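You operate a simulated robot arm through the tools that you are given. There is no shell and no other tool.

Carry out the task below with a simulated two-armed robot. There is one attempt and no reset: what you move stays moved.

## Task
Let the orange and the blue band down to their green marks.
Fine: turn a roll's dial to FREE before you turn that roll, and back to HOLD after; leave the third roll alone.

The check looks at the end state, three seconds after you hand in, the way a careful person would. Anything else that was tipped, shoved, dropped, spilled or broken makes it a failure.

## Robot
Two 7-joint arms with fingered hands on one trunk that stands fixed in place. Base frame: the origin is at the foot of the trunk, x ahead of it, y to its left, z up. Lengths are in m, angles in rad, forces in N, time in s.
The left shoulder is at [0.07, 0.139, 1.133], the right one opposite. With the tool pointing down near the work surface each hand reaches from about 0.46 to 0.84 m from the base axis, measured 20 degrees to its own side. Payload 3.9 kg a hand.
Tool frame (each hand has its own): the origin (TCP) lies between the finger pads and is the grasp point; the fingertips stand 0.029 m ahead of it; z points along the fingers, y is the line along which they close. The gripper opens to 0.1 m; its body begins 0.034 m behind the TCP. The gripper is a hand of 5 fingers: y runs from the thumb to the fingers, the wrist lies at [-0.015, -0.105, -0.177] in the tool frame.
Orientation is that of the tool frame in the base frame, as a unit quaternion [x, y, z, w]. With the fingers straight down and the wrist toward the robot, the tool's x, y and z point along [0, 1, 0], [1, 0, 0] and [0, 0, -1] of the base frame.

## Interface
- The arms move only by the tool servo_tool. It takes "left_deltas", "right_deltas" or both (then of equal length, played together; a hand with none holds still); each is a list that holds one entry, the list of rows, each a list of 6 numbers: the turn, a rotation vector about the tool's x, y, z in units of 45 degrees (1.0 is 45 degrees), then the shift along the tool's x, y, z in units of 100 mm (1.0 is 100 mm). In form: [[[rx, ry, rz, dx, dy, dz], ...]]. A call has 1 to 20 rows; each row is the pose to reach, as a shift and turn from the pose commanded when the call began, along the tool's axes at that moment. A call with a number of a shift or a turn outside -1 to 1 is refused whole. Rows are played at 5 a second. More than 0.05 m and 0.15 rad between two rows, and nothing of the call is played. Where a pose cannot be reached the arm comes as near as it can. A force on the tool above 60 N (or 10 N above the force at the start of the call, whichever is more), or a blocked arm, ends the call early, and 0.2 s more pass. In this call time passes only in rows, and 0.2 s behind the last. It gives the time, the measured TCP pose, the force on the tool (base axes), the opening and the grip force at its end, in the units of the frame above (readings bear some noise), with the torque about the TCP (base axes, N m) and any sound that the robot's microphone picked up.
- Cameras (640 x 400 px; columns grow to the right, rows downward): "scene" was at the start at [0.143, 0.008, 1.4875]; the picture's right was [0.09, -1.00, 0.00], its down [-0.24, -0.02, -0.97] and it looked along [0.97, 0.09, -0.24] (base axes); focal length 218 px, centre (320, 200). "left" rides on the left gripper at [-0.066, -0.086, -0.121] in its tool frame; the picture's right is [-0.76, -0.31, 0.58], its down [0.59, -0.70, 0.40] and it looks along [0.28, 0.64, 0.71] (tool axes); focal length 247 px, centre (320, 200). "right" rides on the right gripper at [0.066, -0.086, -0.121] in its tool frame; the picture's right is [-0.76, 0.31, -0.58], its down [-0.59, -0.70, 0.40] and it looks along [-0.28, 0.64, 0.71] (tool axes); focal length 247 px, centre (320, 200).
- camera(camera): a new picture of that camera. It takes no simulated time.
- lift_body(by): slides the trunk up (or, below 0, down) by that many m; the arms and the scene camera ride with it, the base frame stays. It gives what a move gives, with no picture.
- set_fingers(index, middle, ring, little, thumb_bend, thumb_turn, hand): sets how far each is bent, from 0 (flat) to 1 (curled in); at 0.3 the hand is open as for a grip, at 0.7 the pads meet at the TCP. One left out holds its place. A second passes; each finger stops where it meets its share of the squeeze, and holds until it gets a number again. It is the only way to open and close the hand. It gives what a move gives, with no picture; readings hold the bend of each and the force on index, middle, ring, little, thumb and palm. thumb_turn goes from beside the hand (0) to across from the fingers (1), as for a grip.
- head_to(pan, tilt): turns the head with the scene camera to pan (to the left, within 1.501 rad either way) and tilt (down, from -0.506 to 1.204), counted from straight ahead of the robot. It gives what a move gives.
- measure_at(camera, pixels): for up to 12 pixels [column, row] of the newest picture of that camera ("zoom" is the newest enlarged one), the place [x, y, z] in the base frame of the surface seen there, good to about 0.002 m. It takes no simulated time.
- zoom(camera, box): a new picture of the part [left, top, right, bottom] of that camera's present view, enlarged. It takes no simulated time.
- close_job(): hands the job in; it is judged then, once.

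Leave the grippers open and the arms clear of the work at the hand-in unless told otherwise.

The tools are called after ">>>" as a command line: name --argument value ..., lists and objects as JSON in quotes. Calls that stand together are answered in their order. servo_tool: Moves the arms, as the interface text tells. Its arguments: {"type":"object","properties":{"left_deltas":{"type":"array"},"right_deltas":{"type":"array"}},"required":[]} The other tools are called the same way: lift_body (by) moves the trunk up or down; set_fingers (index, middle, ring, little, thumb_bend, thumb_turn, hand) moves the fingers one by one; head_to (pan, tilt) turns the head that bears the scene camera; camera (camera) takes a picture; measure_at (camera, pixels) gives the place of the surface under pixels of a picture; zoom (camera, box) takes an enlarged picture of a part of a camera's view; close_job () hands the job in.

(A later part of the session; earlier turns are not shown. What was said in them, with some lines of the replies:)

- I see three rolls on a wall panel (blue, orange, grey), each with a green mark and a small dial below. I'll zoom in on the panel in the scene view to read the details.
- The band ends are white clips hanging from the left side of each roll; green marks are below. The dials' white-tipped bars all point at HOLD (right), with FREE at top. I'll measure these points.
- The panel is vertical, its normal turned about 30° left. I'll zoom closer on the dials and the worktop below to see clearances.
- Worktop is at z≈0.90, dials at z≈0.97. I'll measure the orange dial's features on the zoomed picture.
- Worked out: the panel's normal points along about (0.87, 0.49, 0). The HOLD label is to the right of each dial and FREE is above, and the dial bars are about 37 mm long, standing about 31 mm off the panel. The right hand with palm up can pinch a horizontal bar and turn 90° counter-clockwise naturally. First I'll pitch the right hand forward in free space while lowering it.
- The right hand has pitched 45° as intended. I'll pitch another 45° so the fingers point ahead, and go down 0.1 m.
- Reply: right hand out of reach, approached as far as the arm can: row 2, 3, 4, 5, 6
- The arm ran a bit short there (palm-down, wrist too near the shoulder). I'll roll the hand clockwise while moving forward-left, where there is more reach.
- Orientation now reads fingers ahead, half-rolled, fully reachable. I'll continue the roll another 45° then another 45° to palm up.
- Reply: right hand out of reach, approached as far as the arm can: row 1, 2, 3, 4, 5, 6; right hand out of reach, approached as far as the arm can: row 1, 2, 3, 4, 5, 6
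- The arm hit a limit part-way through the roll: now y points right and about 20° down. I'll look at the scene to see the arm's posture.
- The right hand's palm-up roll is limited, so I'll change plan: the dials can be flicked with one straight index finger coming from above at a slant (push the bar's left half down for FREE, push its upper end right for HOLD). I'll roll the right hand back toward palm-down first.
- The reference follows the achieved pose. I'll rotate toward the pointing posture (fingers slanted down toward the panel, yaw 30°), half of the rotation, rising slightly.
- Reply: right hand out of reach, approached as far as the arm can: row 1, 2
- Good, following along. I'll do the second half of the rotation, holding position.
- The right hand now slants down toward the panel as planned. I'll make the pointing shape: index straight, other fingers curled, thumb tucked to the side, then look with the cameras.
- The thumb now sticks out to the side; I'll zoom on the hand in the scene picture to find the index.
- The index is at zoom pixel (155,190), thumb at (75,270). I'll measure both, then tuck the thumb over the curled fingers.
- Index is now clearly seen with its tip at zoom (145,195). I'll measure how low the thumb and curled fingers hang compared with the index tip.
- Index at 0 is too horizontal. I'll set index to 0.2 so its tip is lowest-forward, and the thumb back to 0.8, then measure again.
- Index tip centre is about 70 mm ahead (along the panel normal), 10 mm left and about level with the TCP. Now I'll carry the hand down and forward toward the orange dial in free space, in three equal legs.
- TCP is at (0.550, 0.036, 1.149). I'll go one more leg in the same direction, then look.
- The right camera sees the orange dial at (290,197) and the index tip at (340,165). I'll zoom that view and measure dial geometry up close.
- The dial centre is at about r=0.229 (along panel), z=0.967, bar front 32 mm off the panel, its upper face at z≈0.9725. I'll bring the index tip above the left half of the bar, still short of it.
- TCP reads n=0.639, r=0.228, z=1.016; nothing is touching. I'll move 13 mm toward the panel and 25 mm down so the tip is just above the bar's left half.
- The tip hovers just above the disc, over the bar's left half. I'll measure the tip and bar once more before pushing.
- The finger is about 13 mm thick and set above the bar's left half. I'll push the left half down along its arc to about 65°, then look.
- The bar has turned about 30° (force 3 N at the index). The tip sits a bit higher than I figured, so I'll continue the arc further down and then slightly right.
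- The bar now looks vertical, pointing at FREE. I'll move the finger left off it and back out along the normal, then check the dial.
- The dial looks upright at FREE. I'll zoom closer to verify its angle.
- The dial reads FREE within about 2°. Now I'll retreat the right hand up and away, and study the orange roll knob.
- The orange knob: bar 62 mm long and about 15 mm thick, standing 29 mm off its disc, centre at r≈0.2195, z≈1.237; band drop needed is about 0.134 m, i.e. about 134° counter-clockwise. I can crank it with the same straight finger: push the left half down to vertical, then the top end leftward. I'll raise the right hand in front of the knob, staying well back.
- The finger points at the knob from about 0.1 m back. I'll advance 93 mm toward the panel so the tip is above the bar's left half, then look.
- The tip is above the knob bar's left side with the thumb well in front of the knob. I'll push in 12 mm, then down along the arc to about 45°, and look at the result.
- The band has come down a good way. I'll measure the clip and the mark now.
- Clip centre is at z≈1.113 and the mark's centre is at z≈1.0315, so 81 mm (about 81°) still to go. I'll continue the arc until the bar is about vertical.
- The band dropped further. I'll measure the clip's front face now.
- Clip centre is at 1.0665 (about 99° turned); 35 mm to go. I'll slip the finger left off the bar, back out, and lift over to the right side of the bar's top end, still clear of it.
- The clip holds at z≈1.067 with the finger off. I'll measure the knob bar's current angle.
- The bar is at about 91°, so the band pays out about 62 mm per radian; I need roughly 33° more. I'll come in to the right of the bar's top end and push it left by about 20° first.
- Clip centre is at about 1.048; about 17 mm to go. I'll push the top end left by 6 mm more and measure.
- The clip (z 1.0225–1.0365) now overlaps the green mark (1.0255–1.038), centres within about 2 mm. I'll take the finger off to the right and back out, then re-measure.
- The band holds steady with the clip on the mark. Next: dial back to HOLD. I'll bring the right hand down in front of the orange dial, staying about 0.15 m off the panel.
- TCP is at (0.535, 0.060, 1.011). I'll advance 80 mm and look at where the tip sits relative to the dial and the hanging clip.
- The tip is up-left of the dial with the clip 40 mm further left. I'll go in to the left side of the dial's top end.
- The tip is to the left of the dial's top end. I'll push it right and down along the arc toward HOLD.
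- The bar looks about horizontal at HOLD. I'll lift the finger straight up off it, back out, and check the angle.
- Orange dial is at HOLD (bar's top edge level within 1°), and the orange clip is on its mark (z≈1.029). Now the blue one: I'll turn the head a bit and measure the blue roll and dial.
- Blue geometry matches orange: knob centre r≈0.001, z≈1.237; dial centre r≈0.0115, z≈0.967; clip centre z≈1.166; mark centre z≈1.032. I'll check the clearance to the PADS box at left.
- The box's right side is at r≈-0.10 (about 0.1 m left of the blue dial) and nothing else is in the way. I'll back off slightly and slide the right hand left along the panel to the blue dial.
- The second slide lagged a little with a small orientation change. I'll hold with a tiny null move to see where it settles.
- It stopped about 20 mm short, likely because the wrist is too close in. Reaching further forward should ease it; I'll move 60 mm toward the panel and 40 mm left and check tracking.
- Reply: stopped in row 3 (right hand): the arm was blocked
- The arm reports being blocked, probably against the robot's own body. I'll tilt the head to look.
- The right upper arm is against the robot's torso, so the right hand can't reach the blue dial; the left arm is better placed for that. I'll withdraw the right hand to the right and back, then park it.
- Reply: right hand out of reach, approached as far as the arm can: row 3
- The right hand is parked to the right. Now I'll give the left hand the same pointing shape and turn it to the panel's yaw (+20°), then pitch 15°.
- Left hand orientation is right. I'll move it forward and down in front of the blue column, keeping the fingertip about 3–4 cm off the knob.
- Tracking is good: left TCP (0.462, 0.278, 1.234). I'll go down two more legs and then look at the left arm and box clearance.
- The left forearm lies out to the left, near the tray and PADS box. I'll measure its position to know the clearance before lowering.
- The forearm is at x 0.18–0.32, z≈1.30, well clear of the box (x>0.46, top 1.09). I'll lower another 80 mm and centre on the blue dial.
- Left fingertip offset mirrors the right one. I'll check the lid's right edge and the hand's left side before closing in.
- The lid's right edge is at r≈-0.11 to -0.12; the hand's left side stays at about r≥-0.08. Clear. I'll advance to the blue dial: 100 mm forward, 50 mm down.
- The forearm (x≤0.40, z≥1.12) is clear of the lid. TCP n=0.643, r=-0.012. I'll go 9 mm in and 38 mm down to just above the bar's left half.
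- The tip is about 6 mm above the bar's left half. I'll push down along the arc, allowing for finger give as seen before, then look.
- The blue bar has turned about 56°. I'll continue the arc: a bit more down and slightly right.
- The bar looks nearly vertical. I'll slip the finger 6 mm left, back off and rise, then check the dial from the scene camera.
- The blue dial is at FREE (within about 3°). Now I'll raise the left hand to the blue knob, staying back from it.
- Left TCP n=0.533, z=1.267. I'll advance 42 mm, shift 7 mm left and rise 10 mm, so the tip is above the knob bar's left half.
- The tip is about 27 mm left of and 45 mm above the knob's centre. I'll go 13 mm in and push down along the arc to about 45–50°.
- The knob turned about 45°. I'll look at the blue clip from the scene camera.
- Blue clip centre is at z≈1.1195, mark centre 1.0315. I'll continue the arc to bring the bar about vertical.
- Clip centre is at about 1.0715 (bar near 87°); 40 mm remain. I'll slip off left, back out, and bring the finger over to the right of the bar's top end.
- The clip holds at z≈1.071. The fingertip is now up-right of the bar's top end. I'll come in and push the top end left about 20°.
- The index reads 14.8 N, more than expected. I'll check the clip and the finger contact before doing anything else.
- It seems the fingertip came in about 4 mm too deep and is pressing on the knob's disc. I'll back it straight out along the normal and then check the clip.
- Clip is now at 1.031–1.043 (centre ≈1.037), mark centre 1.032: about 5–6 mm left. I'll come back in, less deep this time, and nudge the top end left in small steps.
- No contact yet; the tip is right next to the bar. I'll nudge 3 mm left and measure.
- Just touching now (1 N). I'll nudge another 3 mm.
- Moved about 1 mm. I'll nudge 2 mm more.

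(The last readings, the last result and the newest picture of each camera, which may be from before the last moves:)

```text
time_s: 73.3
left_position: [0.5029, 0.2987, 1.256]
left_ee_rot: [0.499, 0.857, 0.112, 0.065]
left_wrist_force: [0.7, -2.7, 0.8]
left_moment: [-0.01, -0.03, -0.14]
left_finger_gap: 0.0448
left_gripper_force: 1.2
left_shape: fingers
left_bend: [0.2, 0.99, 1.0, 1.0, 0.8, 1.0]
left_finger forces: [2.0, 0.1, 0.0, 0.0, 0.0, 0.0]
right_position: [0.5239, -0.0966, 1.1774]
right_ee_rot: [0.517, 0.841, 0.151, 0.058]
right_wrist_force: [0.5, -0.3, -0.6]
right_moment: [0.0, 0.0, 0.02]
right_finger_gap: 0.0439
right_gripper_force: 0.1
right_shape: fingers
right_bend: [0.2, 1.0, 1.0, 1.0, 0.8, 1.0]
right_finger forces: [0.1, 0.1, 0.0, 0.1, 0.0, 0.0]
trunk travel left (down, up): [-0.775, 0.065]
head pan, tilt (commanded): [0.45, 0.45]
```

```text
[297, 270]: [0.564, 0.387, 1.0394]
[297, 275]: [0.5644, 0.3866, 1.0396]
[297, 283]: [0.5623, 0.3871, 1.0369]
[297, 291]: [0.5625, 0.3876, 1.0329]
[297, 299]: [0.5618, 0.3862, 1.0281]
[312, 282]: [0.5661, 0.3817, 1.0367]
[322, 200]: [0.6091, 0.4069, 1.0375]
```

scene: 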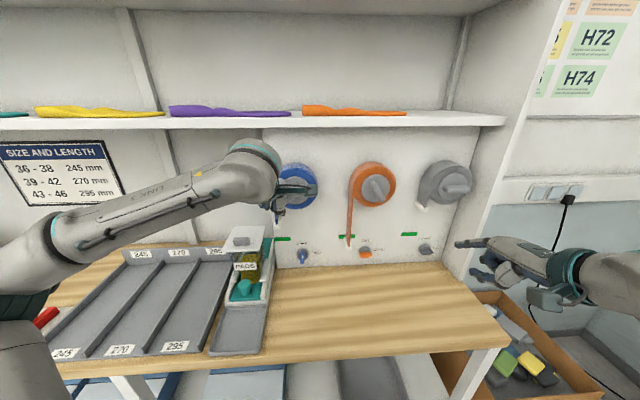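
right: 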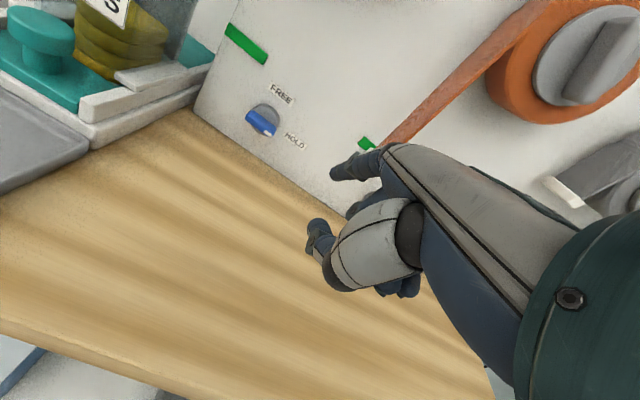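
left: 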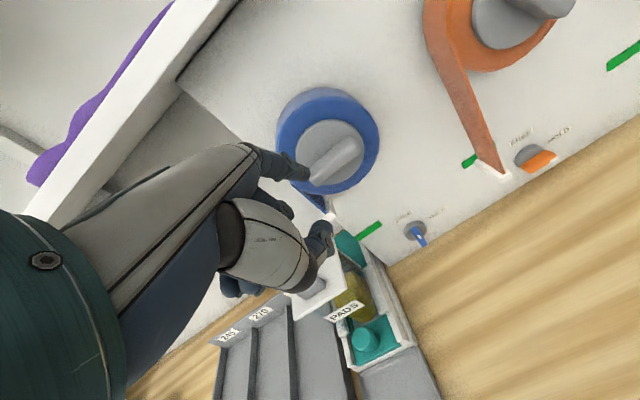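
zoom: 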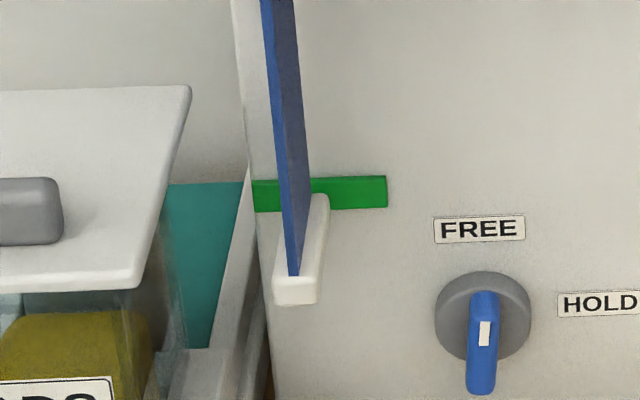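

The blue clip now spans about 1.026–1.039, matching the mark (1.0256–1.0386). I'll take the finger off to the right and back out, then re-check.

>>> servo_tool --left_deltas '[[[0, 0, 0, -0.06, 0, 0], [0, 0, 0, -0.12, 0, 0], [0, 0, 0, -0.12, -0.3, -0.08], [0, 0, 0, -0.12, -0.6, -0.16]]]'

>>> zoom --camera "scene" --box '[250, 215, 314, 265]'

>>> measure_at --camera "zoom" --pixels '[[297, 275], [297, 283], [297, 291], [297, 299], [312, 282], [322, 203], [270, 184], [270, 208], [375, 180], [375, 205]]'

```text
time_s: 74.3
left_position: [0.4536, 0.2591, 1.2551]
left_ee_rot: [0.499, 0.857, 0.114, 0.066]
left_wrist_force: [0.6, -0.3, -0.4]
left_moment: [-0.03, -0.04, -0.01]
left_finger_gap: 0.0447
left_gripper_force: 0.1
left_shape: fingers
left_bend: [0.2, 0.99, 1.0, 1.0, 0.8, 1.0]
left_finger forces: [0.0, 0.1, 0.0, 0.1, 0.0, 0.1]
right_position: [0.5234, -0.0965, 1.1786]
right_ee_rot: [0.517, 0.84, 0.152, 0.059]
right_wrist_force: [1.2, -0.4, -0.3]
right_moment: [-0.01, 0.0, 0.02]
right_finger_gap: 0.0438
right_gripper_force: 0.1
right_shape: fingers
right_bend: [0.2, 1.0, 1.0, 1.0, 0.8, 1.0]
right_finger forces: [0.1, 0.0, 0.0, 0.0, 0.0, 0.0]
trunk travel left (down, up): [-0.775, 0.065]
head pan, tilt (commanded): [0.45, 0.45]
```

```text
8.00 times, centred on (282, 240) of scene
```

zoom: 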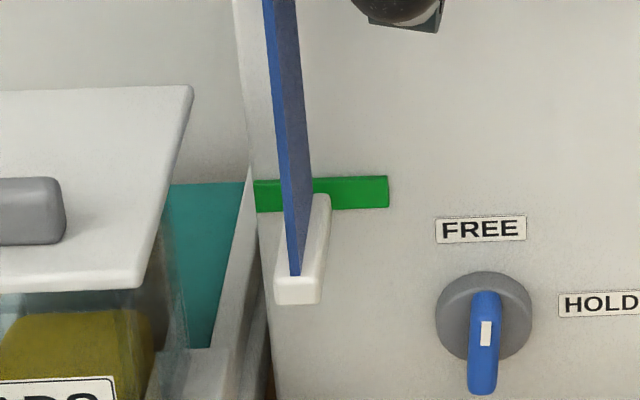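

```text
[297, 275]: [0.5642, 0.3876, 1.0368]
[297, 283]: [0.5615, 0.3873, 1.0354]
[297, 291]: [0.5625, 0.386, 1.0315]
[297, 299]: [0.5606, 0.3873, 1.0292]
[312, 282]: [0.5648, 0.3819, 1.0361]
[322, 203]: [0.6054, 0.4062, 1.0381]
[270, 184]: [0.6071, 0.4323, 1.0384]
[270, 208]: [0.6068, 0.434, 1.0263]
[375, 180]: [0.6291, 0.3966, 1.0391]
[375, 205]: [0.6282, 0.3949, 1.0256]
```

Blue band is set: clip stays on the mark. Now the blue dial back to HOLD. I'll lower the left hand in front of the dial, well back from the band.

>>> servo_tool --left_deltas '[[[0, 0, 0, 0.03, -0.07, 0.27], [0, 0, 0, 0.05, -0.14, 0.54], [0, 0, 0, 0.08, -0.21, 0.8]]]'

>>> servo_tool --left_deltas '[[[0, 0, 0, 0.03, -0.07, 0.27], [0, 0, 0, 0.05, -0.14, 0.54], [0, 0, 0, 0.08, -0.21, 0.8]]]'

>>> servo_tool --left_deltas '[[[0, 0, 0, 0.03, -0.07, 0.27], [0, 0, 0, 0.05, -0.14, 0.54], [0, 0, 0, 0.08, -0.24, 0.92]]]'

>>> zoom --camera "left" --box '[220, 60, 440, 260]'

```text
time_s: 75.1
left_position: [0.4518, 0.2658, 1.1729]
left_ee_rot: [0.498, 0.857, 0.113, 0.066]
left_wrist_force: [0.0, -0.2, 0.4]
left_moment: [0.03, 0.0, 0.0]
left_finger_gap: 0.045
left_gripper_force: 0.0
left_shape: fingers
left_bend: [0.2, 0.99, 1.0, 1.0, 0.8, 1.0]
left_finger forces: [0.0, 0.0, 0.0, 0.0, 0.1, 0.1]
right_position: [0.5241, -0.0943, 1.1775]
right_ee_rot: [0.517, 0.84, 0.151, 0.059]
right_wrist_force: [-0.5, 0.1, -0.2]
right_moment: [0.05, -0.04, 0.02]
right_finger_gap: 0.0439
right_gripper_force: 0.0
right_shape: fingers
right_bend: [0.2, 1.0, 1.0, 1.0, 0.8, 1.0]
right_finger forces: [0.0, 0.1, 0.1, 0.1, 0.1, 0.0]
trunk travel left (down, up): [-0.775, 0.065]
head pan, tilt (commanded): [0.45, 0.45]
```

```text
time_s: 75.9
left_position: [0.4484, 0.2722, 1.0897]
left_ee_rot: [0.498, 0.857, 0.113, 0.066]
left_wrist_force: [0.2, -0.1, -0.2]
left_moment: [0.0, -0.04, 0.02]
left_finger_gap: 0.0448
left_gripper_force: 0.2
left_shape: fingers
left_bend: [0.2, 0.99, 1.0, 1.0, 0.8, 1.0]
left_finger forces: [0.1, 0.0, 0.0, 0.1, 0.0, 0.1]
right_position: [0.5242, -0.0948, 1.1773]
right_ee_rot: [0.517, 0.841, 0.151, 0.058]
right_wrist_force: [-0.5, -0.5, 0.3]
right_moment: [0.03, -0.01, 0.01]
right_finger_gap: 0.0439
right_gripper_force: 0.1
right_shape: fingers
right_bend: [0.2, 1.0, 1.0, 1.0, 0.8, 1.0]
right_finger forces: [0.1, 0.0, 0.0, 0.0, 0.0, 0.0]
trunk travel left (down, up): [-0.775, 0.065]
head pan, tilt (commanded): [0.45, 0.45]
```

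```text
time_s: 76.7
left_position: [0.4603, 0.2797, 0.9952]
left_ee_rot: [0.499, 0.857, 0.113, 0.066]
left_wrist_force: [0.0, 1.1, -0.2]
left_moment: [0.04, 0.02, -0.03]
left_finger_gap: 0.0446
left_gripper_force: 0.1
left_shape: fingers
left_bend: [0.2, 0.99, 1.0, 1.0, 0.8, 1.0]
left_finger forces: [0.1, 0.0, 0.0, 0.0, 0.0, 0.0]
left hand out of reach, approached as far as the arm can: row 1, 2, 3
right_position: [0.5247, -0.0964, 1.178]
right_ee_rot: [0.517, 0.841, 0.151, 0.058]
right_wrist_force: [-0.3, -0.3, -0.6]
right_moment: [0.03, 0.0, -0.03]
right_finger_gap: 0.0435
right_gripper_force: 0.1
right_shape: fingers
right_bend: [0.2, 1.0, 1.0, 1.0, 0.8, 1.0]
right_finger forces: [0.1, 0.1, 0.0, 0.1, 0.0, 0.1]
trunk travel left (down, up): [-0.775, 0.065]
head pan, tilt (commanded): [0.45, 0.45]
```

```text
2.00 times, centred on (330, 160) of left
```

zoom: 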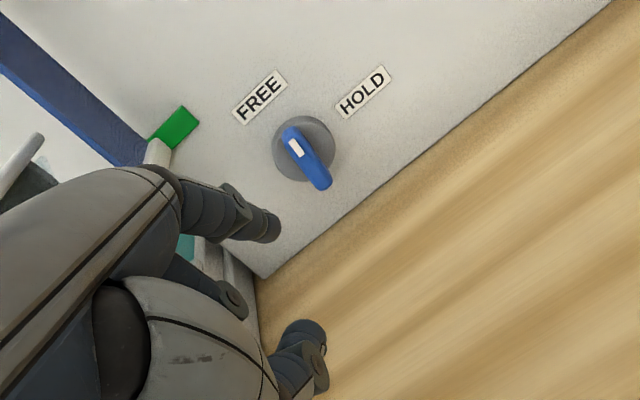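

TCP is at n=0.538, r=-0.016, z=0.995 (slightly limited when close in, fine). I'll go forward 62 mm and a bit left/down, staying below the clip's height, then look.

>>> servo_tool --left_deltas '[[[0, 0, 0, 0.03, 0.2, 0.09], [0, 0, 0, 0.06, 0.4, 0.18], [0, 0, 0, 0.09, 0.6, 0.265]]]'

>>> zoom --camera "left" --box '[220, 60, 440, 260]'

>>> measure_at --camera "zoom" --pixels '[[270, 228], [262, 235], [235, 300], [245, 315], [225, 285], [318, 345], [200, 270], [300, 200], [330, 240]]'

>>> zoom --camera "scene" --box '[230, 200, 350, 290]'

```text
time_s: 77.5
left_position: [0.5131, 0.3204, 0.9866]
left_ee_rot: [0.5, 0.856, 0.112, 0.065]
left_wrist_force: [-0.1, 0.9, 0.5]
left_moment: [-0.03, -0.02, 0.01]
left_finger_gap: 0.0447
left_gripper_force: 0.1
left_shape: fingers
left_bend: [0.2, 0.99, 1.0, 1.0, 0.8, 1.0]
left_finger forces: [0.0, 0.0, 0.0, 0.1, 0.0, 0.1]
right_position: [0.524, -0.0966, 1.1779]
right_ee_rot: [0.516, 0.841, 0.152, 0.059]
right_wrist_force: [-0.4, 0.2, 0.5]
right_moment: [0.01, -0.02, 0.04]
right_finger_gap: 0.0441
right_gripper_force: 0.0
right_shape: fingers
right_bend: [0.2, 1.0, 1.0, 1.0, 0.8, 1.0]
right_finger forces: [0.1, 0.0, 0.0, 0.1, 0.0, 0.0]
trunk travel left (down, up): [-0.775, 0.065]
head pan, tilt (commanded): [0.45, 0.45]
```

```text
2.00 times, centred on (330, 160) of left
```

zoom: 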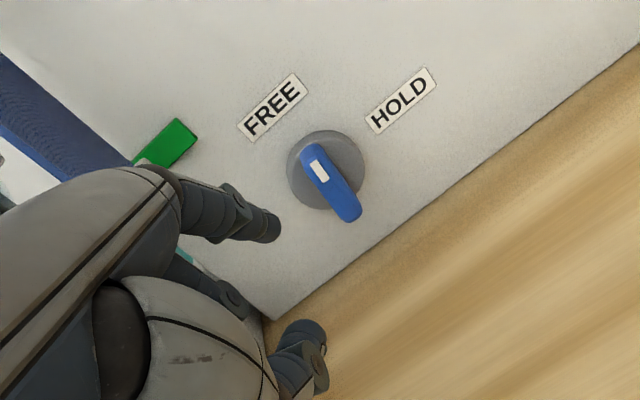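

```text
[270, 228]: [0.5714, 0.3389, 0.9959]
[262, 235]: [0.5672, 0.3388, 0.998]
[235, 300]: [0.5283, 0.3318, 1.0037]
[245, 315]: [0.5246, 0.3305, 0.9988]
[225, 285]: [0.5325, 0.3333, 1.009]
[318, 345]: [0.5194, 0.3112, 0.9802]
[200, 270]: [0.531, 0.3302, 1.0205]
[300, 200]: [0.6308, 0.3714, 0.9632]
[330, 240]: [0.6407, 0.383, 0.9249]
```

```text
4.44 times, centred on (290, 245) of scene
```

zoom: 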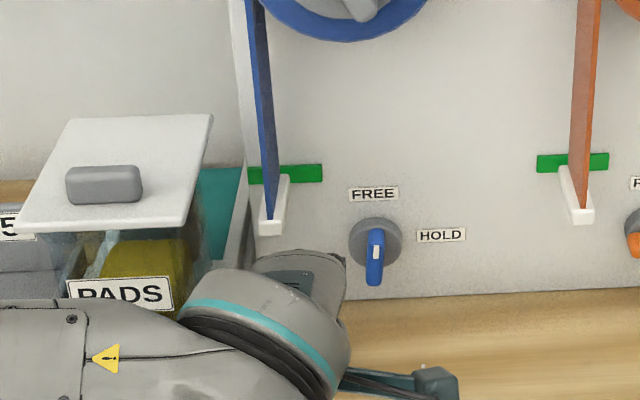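

The fingertip is left of the dial; the curled fingers will pass just under the hanging clip, so I'll go in lower and a little less deep. First 34 mm forward at the lower height.

>>> servo_tool --left_deltas '[[[0, 0, 0, -0.05, -0.038, 0.141], [0, 0, 0, -0.05, 0.175, 0.198], [0, 0, 0, -0.05, 0.29, 0.229]]]'

>>> zoom --camera "left" --box '[220, 60, 440, 260]'

>>> zoom --camera "scene" --box '[230, 200, 350, 290]'

```text
time_s: 78.3
left_position: [0.5448, 0.3338, 0.9716]
left_ee_rot: [0.498, 0.857, 0.113, 0.065]
left_wrist_force: [0.2, -0.6, -0.2]
left_moment: [0.02, -0.01, 0.02]
left_finger_gap: 0.0449
left_gripper_force: 0.1
left_shape: fingers
left_bend: [0.2, 0.99, 1.0, 1.0, 0.8, 1.0]
left_finger forces: [0.0, 0.0, 0.0, 0.0, 0.0, 0.0]
right_position: [0.5243, -0.0951, 1.1776]
right_ee_rot: [0.516, 0.841, 0.151, 0.058]
right_wrist_force: [-0.7, -0.4, -0.4]
right_moment: [0.03, 0.03, 0.03]
right_finger_gap: 0.044
right_gripper_force: 0.0
right_shape: fingers
right_bend: [0.2, 1.0, 1.0, 1.0, 0.8, 1.0]
right_finger forces: [0.0, 0.0, 0.0, 0.1, 0.1, 0.1]
trunk travel left (down, up): [-0.775, 0.065]
head pan, tilt (commanded): [0.45, 0.45]
```

```text
2.00 times, centred on (330, 160) of left
```

zoom: 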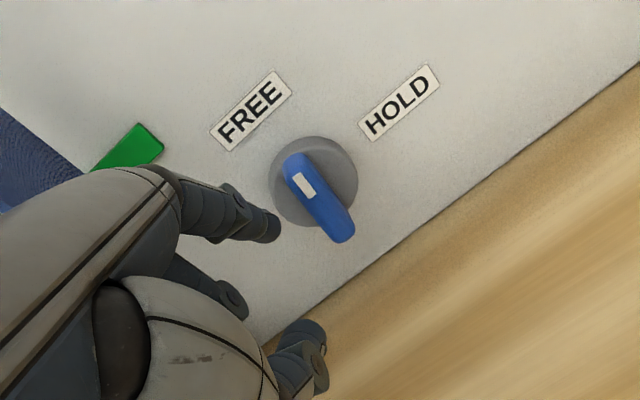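

```text
4.44 times, centred on (290, 245) of scene
```

zoom: 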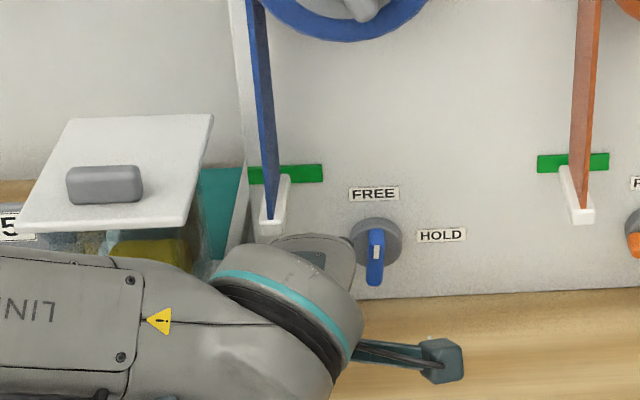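

>>> measure_at --camera "zoom" --pixels '[[290, 240], [310, 240], [335, 245], [350, 255], [270, 228], [275, 245], [355, 240], [265, 250]]'

```text
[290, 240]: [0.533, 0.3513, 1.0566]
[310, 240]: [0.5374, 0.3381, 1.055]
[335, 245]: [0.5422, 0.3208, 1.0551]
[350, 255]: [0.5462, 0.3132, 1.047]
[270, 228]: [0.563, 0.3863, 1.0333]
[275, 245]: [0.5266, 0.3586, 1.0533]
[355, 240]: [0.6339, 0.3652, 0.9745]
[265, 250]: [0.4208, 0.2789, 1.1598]
```

Knuckles are at n≈0.637 and z≈1.056 while the clip front is at n≈0.68, so there is room for 10 mm more. I'll step in and push the dial's top end right and down to HOLD.

>>> servo_tool --left_deltas '[[[0, 0, 0, 0, 0.097, 0.026], [0, 0, 0, -0.1, 0.09, 0.052], [0, 0, 0, -0.149, 0.099, 0.017], [0, 0, 0, -0.206, 0.103, 0.002], [0, 0, 0, -0.267, 0.102, 0.006], [0, 0, 0, -0.309, 0.098, 0.021], [0, 0, 0, -0.345, 0.091, 0.047]]]'

>>> zoom --camera "left" --box '[220, 60, 440, 260]'

>>> zoom --camera "scene" --box '[230, 200, 350, 290]'

```text
time_s: 79.9
left_position: [0.5692, 0.3055, 0.9698]
left_ee_rot: [0.499, 0.857, 0.112, 0.066]
left_wrist_force: [-0.6, 1.1, 1.7]
left_moment: [0.1, -0.14, 0.13]
left_finger_gap: 0.0464
left_gripper_force: 0.7
left_shape: fingers
left_bend: [0.19, 0.99, 1.0, 1.0, 0.8, 1.0]
left_finger forces: [2.4, 0.1, 0.1, 0.0, 0.1, 0.0]
right_position: [0.5231, -0.0963, 1.1777]
right_ee_rot: [0.516, 0.841, 0.151, 0.059]
right_wrist_force: [-0.2, -0.4, 0.4]
right_moment: [0.0, 0.01, 0.0]
right_finger_gap: 0.0438
right_gripper_force: 0.0
right_shape: fingers
right_bend: [0.2, 1.0, 1.0, 1.0, 0.8, 1.0]
right_finger forces: [0.0, 0.0, 0.1, 0.1, 0.1, 0.1]
trunk travel left (down, up): [-0.775, 0.065]
head pan, tilt (commanded): [0.45, 0.45]
```

```text
2.00 times, centred on (330, 160) of left
```

zoom: 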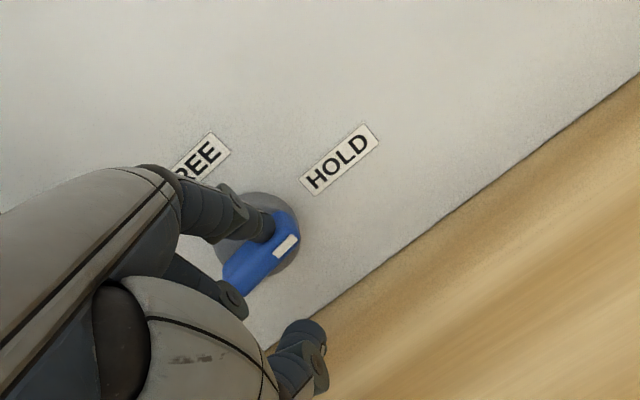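

```text
4.44 times, centred on (290, 245) of scene
```

zoom: 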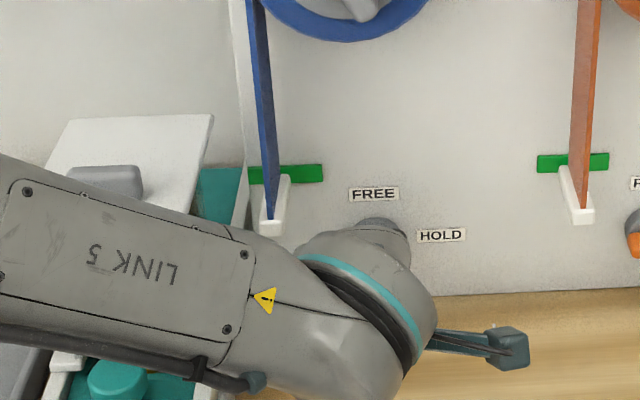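

The bar is almost at HOLD, maybe a few degrees short. I'll press down about 4 mm more, then lift off and check.

>>> servo_tool --left_deltas '[[[0, 0, 0, -0.01, -0.005, 0.02], [0, 0, 0, -0.015, -0.01, 0.04], [0, 0, 0, -0.015, -0.01, 0.04]]]'

>>> zoom --camera "left" --box '[220, 60, 440, 260]'

```text
time_s: 80.7
left_position: [0.5716, 0.3048, 0.9652]
left_ee_rot: [0.499, 0.857, 0.113, 0.067]
left_wrist_force: [-3.8, -0.6, 5.8]
left_moment: [0.21, -0.43, 0.09]
left_finger_gap: 0.048
left_gripper_force: 3.0
left_shape: fingers
left_bend: [0.19, 0.99, 1.0, 1.0, 0.8, 1.0]
left_finger forces: [6.5, 0.1, 0.0, 0.0, 0.1, 0.0]
right_position: [0.5231, -0.0958, 1.1773]
right_ee_rot: [0.517, 0.841, 0.151, 0.058]
right_wrist_force: [-0.2, 0.2, -0.1]
right_moment: [0.0, 0.03, 0.0]
right_finger_gap: 0.0439
right_gripper_force: 0.0
right_shape: fingers
right_bend: [0.2, 1.0, 1.0, 1.0, 0.8, 1.0]
right_finger forces: [0.0, 0.0, 0.1, 0.0, 0.0, 0.0]
trunk travel left (down, up): [-0.775, 0.065]
head pan, tilt (commanded): [0.45, 0.45]
```

```text
2.00 times, centred on (330, 160) of left
```

zoom: 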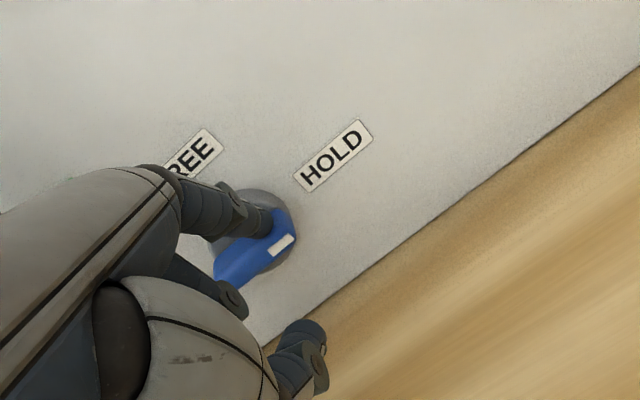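

Force rose to 6.5 N, so the dial has reached its HOLD stop. I'll lift off upward, back out, and check.

>>> servo_tool --left_deltas '[[[0, 0, 0, 0, 0.04, -0.15], [0, 0, 0, 0, -0.15, -0.22], [0, 0, 0, 0, -0.45, -0.3], [0, 0, 0, 0, -0.8, -0.42]]]'

>>> zoom --camera "scene" --box '[282, 240, 330, 270]'

>>> measure_at --camera "zoom" --pixels '[[250, 250], [330, 240], [240, 230], [340, 225], [290, 240], [240, 260], [340, 250]]'

>>> zoom --camera "scene" --box '[230, 200, 350, 290]'

```text
time_s: 81.7
left_position: [0.4897, 0.2624, 0.9859]
left_ee_rot: [0.499, 0.856, 0.113, 0.066]
left_wrist_force: [-0.5, -0.6, -1.1]
left_moment: [0.03, -0.01, 0.03]
left_finger_gap: 0.0447
left_gripper_force: 0.1
left_shape: fingers
left_bend: [0.2, 0.99, 1.0, 1.0, 0.8, 1.0]
left_finger forces: [0.0, 0.0, 0.1, 0.0, 0.1, 0.0]
right_position: [0.5222, -0.0967, 1.1789]
right_ee_rot: [0.516, 0.841, 0.153, 0.059]
right_wrist_force: [-0.7, 0.1, 0.0]
right_moment: [0.01, -0.01, 0.01]
right_finger_gap: 0.0436
right_gripper_force: 0.1
right_shape: fingers
right_bend: [0.2, 1.0, 1.0, 1.0, 0.8, 1.0]
right_finger forces: [0.1, 0.0, 0.0, 0.0, 0.1, 0.0]
trunk travel left (down, up): [-0.775, 0.065]
head pan, tilt (commanded): [0.45, 0.45]
```

```text
13.33 times, centred on (306, 255) of scene
```

zoom: 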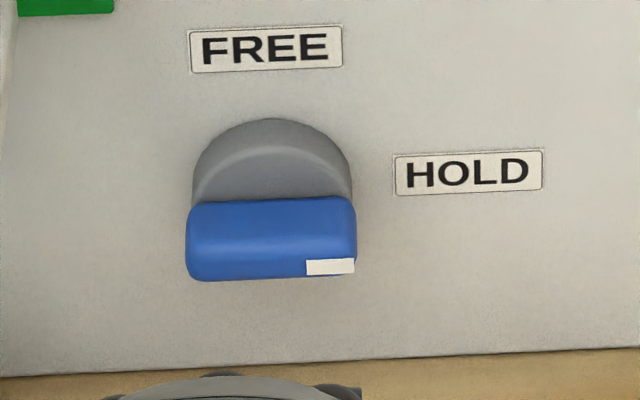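

```text
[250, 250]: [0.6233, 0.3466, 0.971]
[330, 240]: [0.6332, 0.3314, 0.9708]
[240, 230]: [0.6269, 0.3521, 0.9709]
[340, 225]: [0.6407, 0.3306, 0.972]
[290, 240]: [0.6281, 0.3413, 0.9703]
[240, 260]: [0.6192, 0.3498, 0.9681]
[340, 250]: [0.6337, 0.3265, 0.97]
```

```text
4.44 times, centred on (290, 245) of scene
```

zoom: 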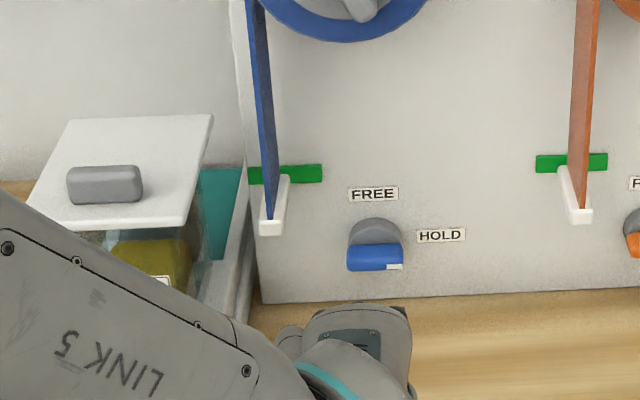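

Blue dial is level at HOLD (within about 1–2°), and both clips sit on their marks. Now I'll withdraw the left arm upward and back.

>>> servo_tool --left_deltas '[[[0, 0, 0, 0, 0, -0.27], [0, 0, 0, 0, 0.01, -0.54], [0, 0, 0, 0, 0.014, -0.825]]]'

>>> servo_tool --left_deltas '[[[0, 0, 0, 0, 0, -0.27], [0, 0, 0, 0, 0.01, -0.54], [0, 0, 0, 0, 0.014, -0.825]]]'

>>> servo_tool --left_deltas '[[[0, 0, 0, 0, 0, -0.3], [0, 0, 0, 0, 0.05, -0.6], [0, 0, 0, 0, 0.1, -0.95]]]'

>>> servo_tool --left_deltas '[[[0, 0, 0, 0, 0, -0.3], [0, 0, 0, 0, 0.05, -0.6], [0, 0, 0, 0, 0.1, -0.95]]]'

```text
time_s: 82.5
left_position: [0.4763, 0.2504, 1.065]
left_ee_rot: [0.5, 0.856, 0.113, 0.065]
left_wrist_force: [0.1, 0.1, -0.9]
left_moment: [-0.02, 0.01, 0.03]
left_finger_gap: 0.045
left_gripper_force: 0.1
left_shape: fingers
left_bend: [0.2, 0.99, 1.0, 1.0, 0.8, 1.0]
left_finger forces: [0.0, 0.0, 0.0, 0.0, 0.0, 0.0]
right_position: [0.5248, -0.0973, 1.1784]
right_ee_rot: [0.517, 0.841, 0.151, 0.058]
right_wrist_force: [0.1, -0.1, 0.5]
right_moment: [0.02, 0.01, 0.01]
right_finger_gap: 0.0439
right_gripper_force: 0.2
right_shape: fingers
right_bend: [0.2, 1.0, 1.0, 1.0, 0.8, 1.0]
right_finger forces: [0.0, 0.0, 0.0, 0.0, 0.0, 0.1]
trunk travel left (down, up): [-0.775, 0.065]
head pan, tilt (commanded): [0.45, 0.45]
```

```text
time_s: 83.3
left_position: [0.4575, 0.2415, 1.1424]
left_ee_rot: [0.499, 0.857, 0.113, 0.066]
left_wrist_force: [-0.2, -0.5, -0.1]
left_moment: [0.03, 0.02, 0.04]
left_finger_gap: 0.045
left_gripper_force: 0.1
left_shape: fingers
left_bend: [0.2, 0.99, 1.0, 1.0, 0.8, 1.0]
left_finger forces: [0.0, 0.0, 0.0, 0.1, 0.0, 0.0]
right_position: [0.5246, -0.096, 1.1785]
right_ee_rot: [0.517, 0.841, 0.15, 0.06]
right_wrist_force: [-0.4, -1.1, -0.3]
right_moment: [-0.03, 0.0, -0.04]
right_finger_gap: 0.0439
right_gripper_force: 0.1
right_shape: fingers
right_bend: [0.2, 1.0, 1.0, 1.0, 0.8, 1.0]
right_finger forces: [0.1, 0.0, 0.0, 0.0, 0.1, 0.0]
trunk travel left (down, up): [-0.775, 0.065]
head pan, tilt (commanded): [0.45, 0.45]
```

```text
time_s: 84.1
left_position: [0.4458, 0.235, 1.2378]
left_ee_rot: [0.499, 0.857, 0.114, 0.065]
left_wrist_force: [-0.5, -0.7, 0.6]
left_moment: [0.01, 0.0, 0.03]
left_finger_gap: 0.0453
left_gripper_force: 0.1
left_shape: fingers
left_bend: [0.2, 0.99, 1.0, 1.0, 0.8, 1.0]
left_finger forces: [0.0, 0.0, 0.0, 0.0, 0.1, 0.0]
right_position: [0.5236, -0.097, 1.1784]
right_ee_rot: [0.517, 0.84, 0.153, 0.059]
right_wrist_force: [0.1, 0.0, 1.0]
right_moment: [0.0, -0.01, 0.0]
right_finger_gap: 0.0439
right_gripper_force: 0.1
right_shape: fingers
right_bend: [0.2, 1.0, 1.0, 1.0, 0.8, 1.0]
right_finger forces: [0.0, 0.0, 0.0, 0.0, 0.0, 0.1]
trunk travel left (down, up): [-0.775, 0.065]
head pan, tilt (commanded): [0.45, 0.45]
```

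```text
time_s: 84.9
left_position: [0.4344, 0.2293, 1.332]
left_ee_rot: [0.5, 0.856, 0.113, 0.066]
left_wrist_force: [-1.1, -0.8, -0.5]
left_moment: [-0.01, -0.02, 0.02]
left_finger_gap: 0.0449
left_gripper_force: 0.1
left_shape: fingers
left_bend: [0.2, 0.99, 1.0, 1.0, 0.8, 1.0]
left_finger forces: [0.0, 0.1, 0.0, 0.1, 0.0, 0.1]
right_position: [0.524, -0.0971, 1.1771]
right_ee_rot: [0.517, 0.841, 0.151, 0.059]
right_wrist_force: [-0.2, 0.2, 0.8]
right_moment: [0.0, -0.02, 0.02]
right_finger_gap: 0.0439
right_gripper_force: 0.0
right_shape: fingers
right_bend: [0.2, 1.0, 1.0, 1.0, 0.8, 1.0]
right_finger forces: [0.1, 0.1, 0.0, 0.1, 0.1, 0.1]
trunk travel left (down, up): [-0.775, 0.065]
head pan, tilt (commanded): [0.45, 0.45]
```

Both arms are clear. I'll lift both a bit further away from the panel together, then open both hands.

>>> servo_tool --left_deltas '[[[0, 0, 0, 0, -0.05, -0.3], [0, 0, 0, 0, -0.1, -0.6], [0, 0, 0, 0, -0.15, -0.95]]]' --right_deltas '[[[0, 0, 0, -0.05, -0.1, -0.3], [0, 0, 0, -0.1, -0.2, -0.6], [0, 0, 0, -0.15, -0.3, -0.95]]]'

>>> set_fingers --hand "left" --index 0.3 --middle 0.3 --ring 0.3 --little 0.3 --thumb_bend 0.3 --thumb_turn 1

>>> set_fingers --hand "right" --index 0.3 --middle 0.3 --ring 0.3 --little 0.3 --thumb_bend 0.3 --thumb_turn 1

>>> camera --camera "scene"

```text
time_s: 85.7
left_position: [0.3981, 0.2082, 1.4231]
left_ee_rot: [0.499, 0.857, 0.113, 0.065]
left_wrist_force: [-0.2, -0.3, 0.2]
left_moment: [0.03, 0.01, 0.0]
left_finger_gap: 0.045
left_gripper_force: 0.0
left_shape: fingers
left_bend: [0.2, 0.99, 1.0, 1.0, 0.8, 1.0]
left_finger forces: [0.1, 0.0, 0.0, 0.0, 0.0, 0.0]
right_position: [0.481, -0.1416, 1.2567]
right_ee_rot: [0.516, 0.841, 0.152, 0.059]
right_wrist_force: [0.4, -0.2, -0.8]
right_moment: [0.05, 0.0, 0.07]
right_finger_gap: 0.0438
right_gripper_force: 0.0
right_shape: fingers
right_bend: [0.2, 1.0, 1.0, 1.0, 0.8, 1.0]
right_finger forces: [0.0, 0.0, 0.0, 0.0, 0.0, 0.0]
trunk travel left (down, up): [-0.775, 0.065]
head pan, tilt (commanded): [0.45, 0.45]
```

```text
time_s: 86.7
left_position: [0.3996, 0.2092, 1.4223]
left_ee_rot: [0.498, 0.857, 0.113, 0.065]
left_wrist_force: [-0.3, 0.1, 0.6]
left_moment: [-0.02, 0.0, -0.01]
left_finger_gap: 0.0986
left_gripper_force: 0.1
left_shape: fingers
left_bend: [0.3, 0.3, 0.3, 0.3, 0.3, 0.98]
left_finger forces: [0.0, 0.1, 0.1, 0.0, 0.0, 0.1]
right_position: [0.4832, -0.1402, 1.2568]
right_ee_rot: [0.516, 0.841, 0.151, 0.058]
right_wrist_force: [0.0, -0.1, -0.1]
right_moment: [-0.03, -0.01, -0.02]
right_finger_gap: 0.0438
right_gripper_force: 0.1
right_shape: fingers
right_bend: [0.2, 1.0, 1.0, 1.0, 0.8, 1.0]
right_finger forces: [0.0, 0.1, 0.1, 0.1, 0.0, 0.0]
trunk travel left (down, up): [-0.775, 0.065]
head pan, tilt (commanded): [0.45, 0.45]
```

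```text
time_s: 87.7
left_position: [0.3996, 0.2094, 1.4216]
left_ee_rot: [0.499, 0.857, 0.113, 0.065]
left_wrist_force: [-0.5, 0.4, -0.2]
left_moment: [-0.02, -0.02, -0.03]
left_finger_gap: 0.0985
left_gripper_force: 0.0
left_shape: fingers
left_bend: [0.3, 0.3, 0.3, 0.3, 0.3, 0.98]
left_finger forces: [0.0, 0.0, 0.0, 0.0, 0.1, 0.0]
right_position: [0.4822, -0.1394, 1.2566]
right_ee_rot: [0.516, 0.841, 0.151, 0.058]
right_wrist_force: [0.2, -0.2, 0.1]
right_moment: [0.04, -0.01, 0.03]
right_finger_gap: 0.0984
right_gripper_force: 0.0
right_shape: fingers
right_bend: [0.3, 0.3, 0.3, 0.3, 0.3, 0.98]
right_finger forces: [0.0, 0.0, 0.0, 0.1, 0.0, 0.0]
trunk travel left (down, up): [-0.775, 0.065]
head pan, tilt (commanded): [0.45, 0.45]
```

```text
taken
```

scene: 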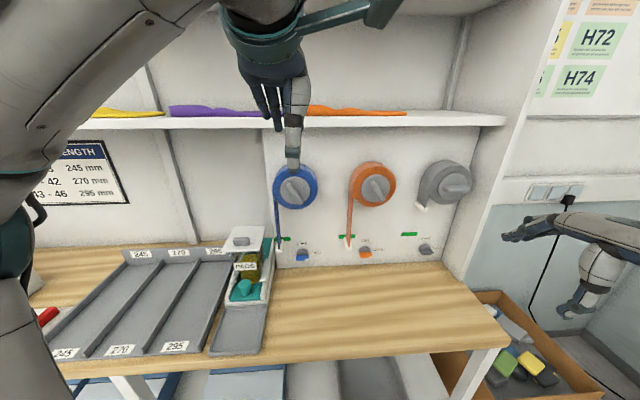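

Everything looks settled and both hands are open and clear. I'll do a final close check of both bands, the marks and the dials before handing in.

>>> zoom --camera "scene" --box '[264, 220, 384, 270]'

>>> zoom --camera "scene" --box '[325, 225, 373, 255]'

>>> zoom --camera "scene" --box '[260, 225, 308, 255]'

>>> zoom --camera "scene" --box '[260, 140, 480, 270]'

```text
5.33 times, centred on (324, 245) of scene
```

zoom: 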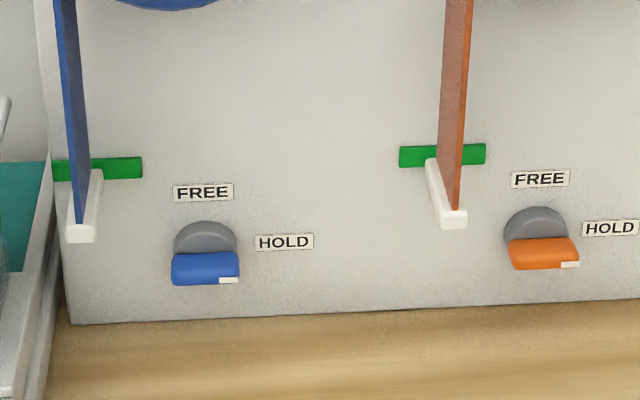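

```text
13.33 times, centred on (349, 240) of scene
```

zoom: 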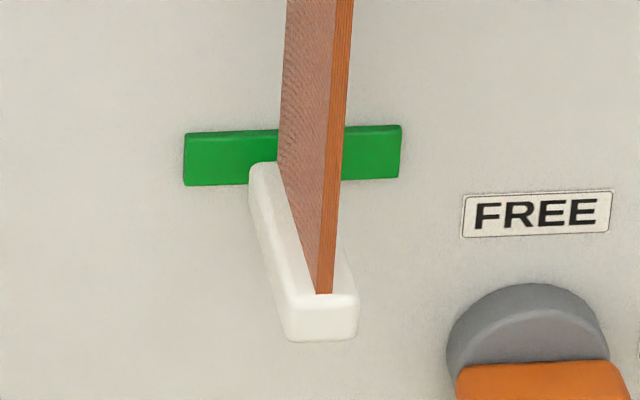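

```text
13.33 times, centred on (284, 240) of scene
```

zoom: 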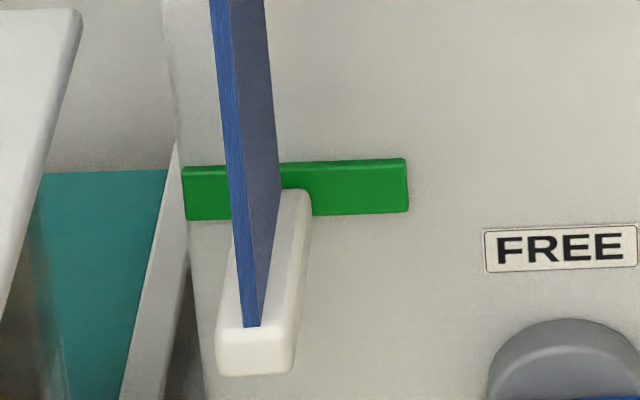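

```text
2.91 times, centred on (370, 205) of scene
```

zoom: 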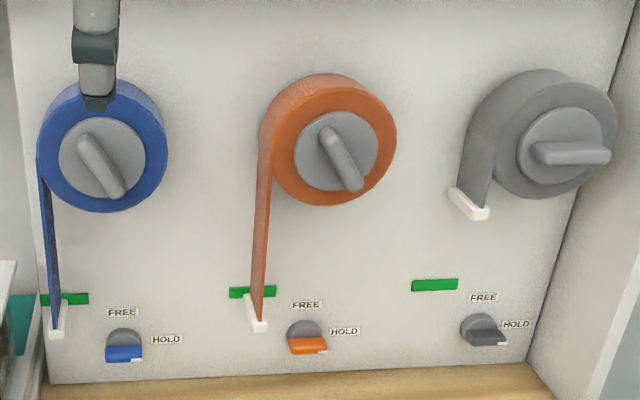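

>>> zoom --camera "scene" --box '[325, 225, 373, 255]'

>>> measure_at --camera "zoom" --pixels '[[320, 302], [320, 310], [320, 320], [320, 330], [320, 337], [260, 168], [260, 185], [200, 138], [200, 180], [390, 130], [390, 175]]'

>>> zoom --camera "scene" --box '[260, 225, 308, 255]'

>>> measure_at --camera "zoom" --pixels '[[255, 335], [255, 345], [255, 355], [255, 365], [255, 373], [300, 195], [300, 215], [195, 172], [195, 215], [395, 165], [395, 208]]'

```text
13.33 times, centred on (349, 240) of scene
```

zoom: 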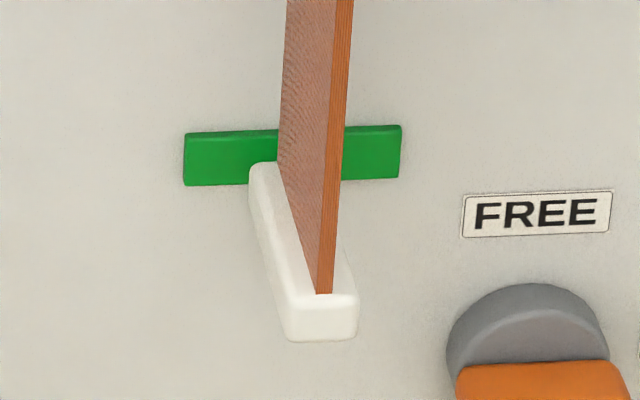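

```text
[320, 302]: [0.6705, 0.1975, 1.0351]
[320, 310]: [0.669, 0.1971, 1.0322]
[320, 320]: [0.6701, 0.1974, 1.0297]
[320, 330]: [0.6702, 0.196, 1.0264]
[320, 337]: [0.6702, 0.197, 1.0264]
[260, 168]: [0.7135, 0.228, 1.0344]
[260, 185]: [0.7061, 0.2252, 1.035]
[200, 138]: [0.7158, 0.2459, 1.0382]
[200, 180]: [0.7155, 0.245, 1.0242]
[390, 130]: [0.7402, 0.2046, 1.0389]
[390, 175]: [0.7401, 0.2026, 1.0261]
```

```text
13.33 times, centred on (284, 240) of scene
```

zoom: 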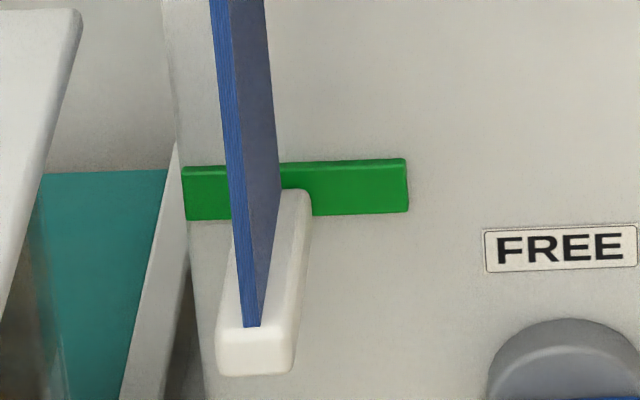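

```text
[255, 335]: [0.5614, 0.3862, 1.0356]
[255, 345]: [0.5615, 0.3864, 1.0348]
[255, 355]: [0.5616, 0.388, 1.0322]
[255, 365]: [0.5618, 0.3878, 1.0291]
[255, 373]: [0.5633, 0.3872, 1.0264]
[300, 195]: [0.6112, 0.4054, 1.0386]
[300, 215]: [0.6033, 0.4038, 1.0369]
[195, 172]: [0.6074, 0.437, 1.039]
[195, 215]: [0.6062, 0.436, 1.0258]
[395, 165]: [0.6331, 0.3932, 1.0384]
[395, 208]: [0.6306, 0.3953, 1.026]
```

Both clips are on their marks: orange spans z 1.025–1.036 and blue 1.026–1.038, against marks at about 1.025–1.039. Both dials are at HOLD. The third roll wasn't touched, nothing else has visibly moved, and the hands are open and clear. I'm handing in.

>>> close_job

```text
The job is handed in.
```

The orange and blue bands are both let down to their green marks, and I've handed the job in. I haven't seen the result of the check.

| Band | Clip height (z, m) | Mark height (z, m) | Clip centre vs mark centre | Dial |
|---|---|---|---|---|
| Orange | 1.025–1.036 | 1.025–1.039 | about 2 mm low | HOLD, within about 1° of level |
| Blue | 1.026–1.038 | 1.026–1.039 | level | HOLD, within about 2° of level |

- **Dials:** I turned each dial to FREE before its roll and back to HOLD after. The blue one was about 3° short of upright at FREE, but the roll turned freely.
- **Hands used:** I did the orange side with the right hand and the blue side with the left. The right arm came up against the robot's own body on the way to the blue dial, so I withdrew it.
- **Extra push on blue:** my fingertip pressed on the blue knob's face for a moment at about 15 N. I backed it off and finished with small nudges.
- **Everything else:** I left the third roll and its dial alone, and nothing else looked moved in the final pictures. Both hands are open and clear of the panel.
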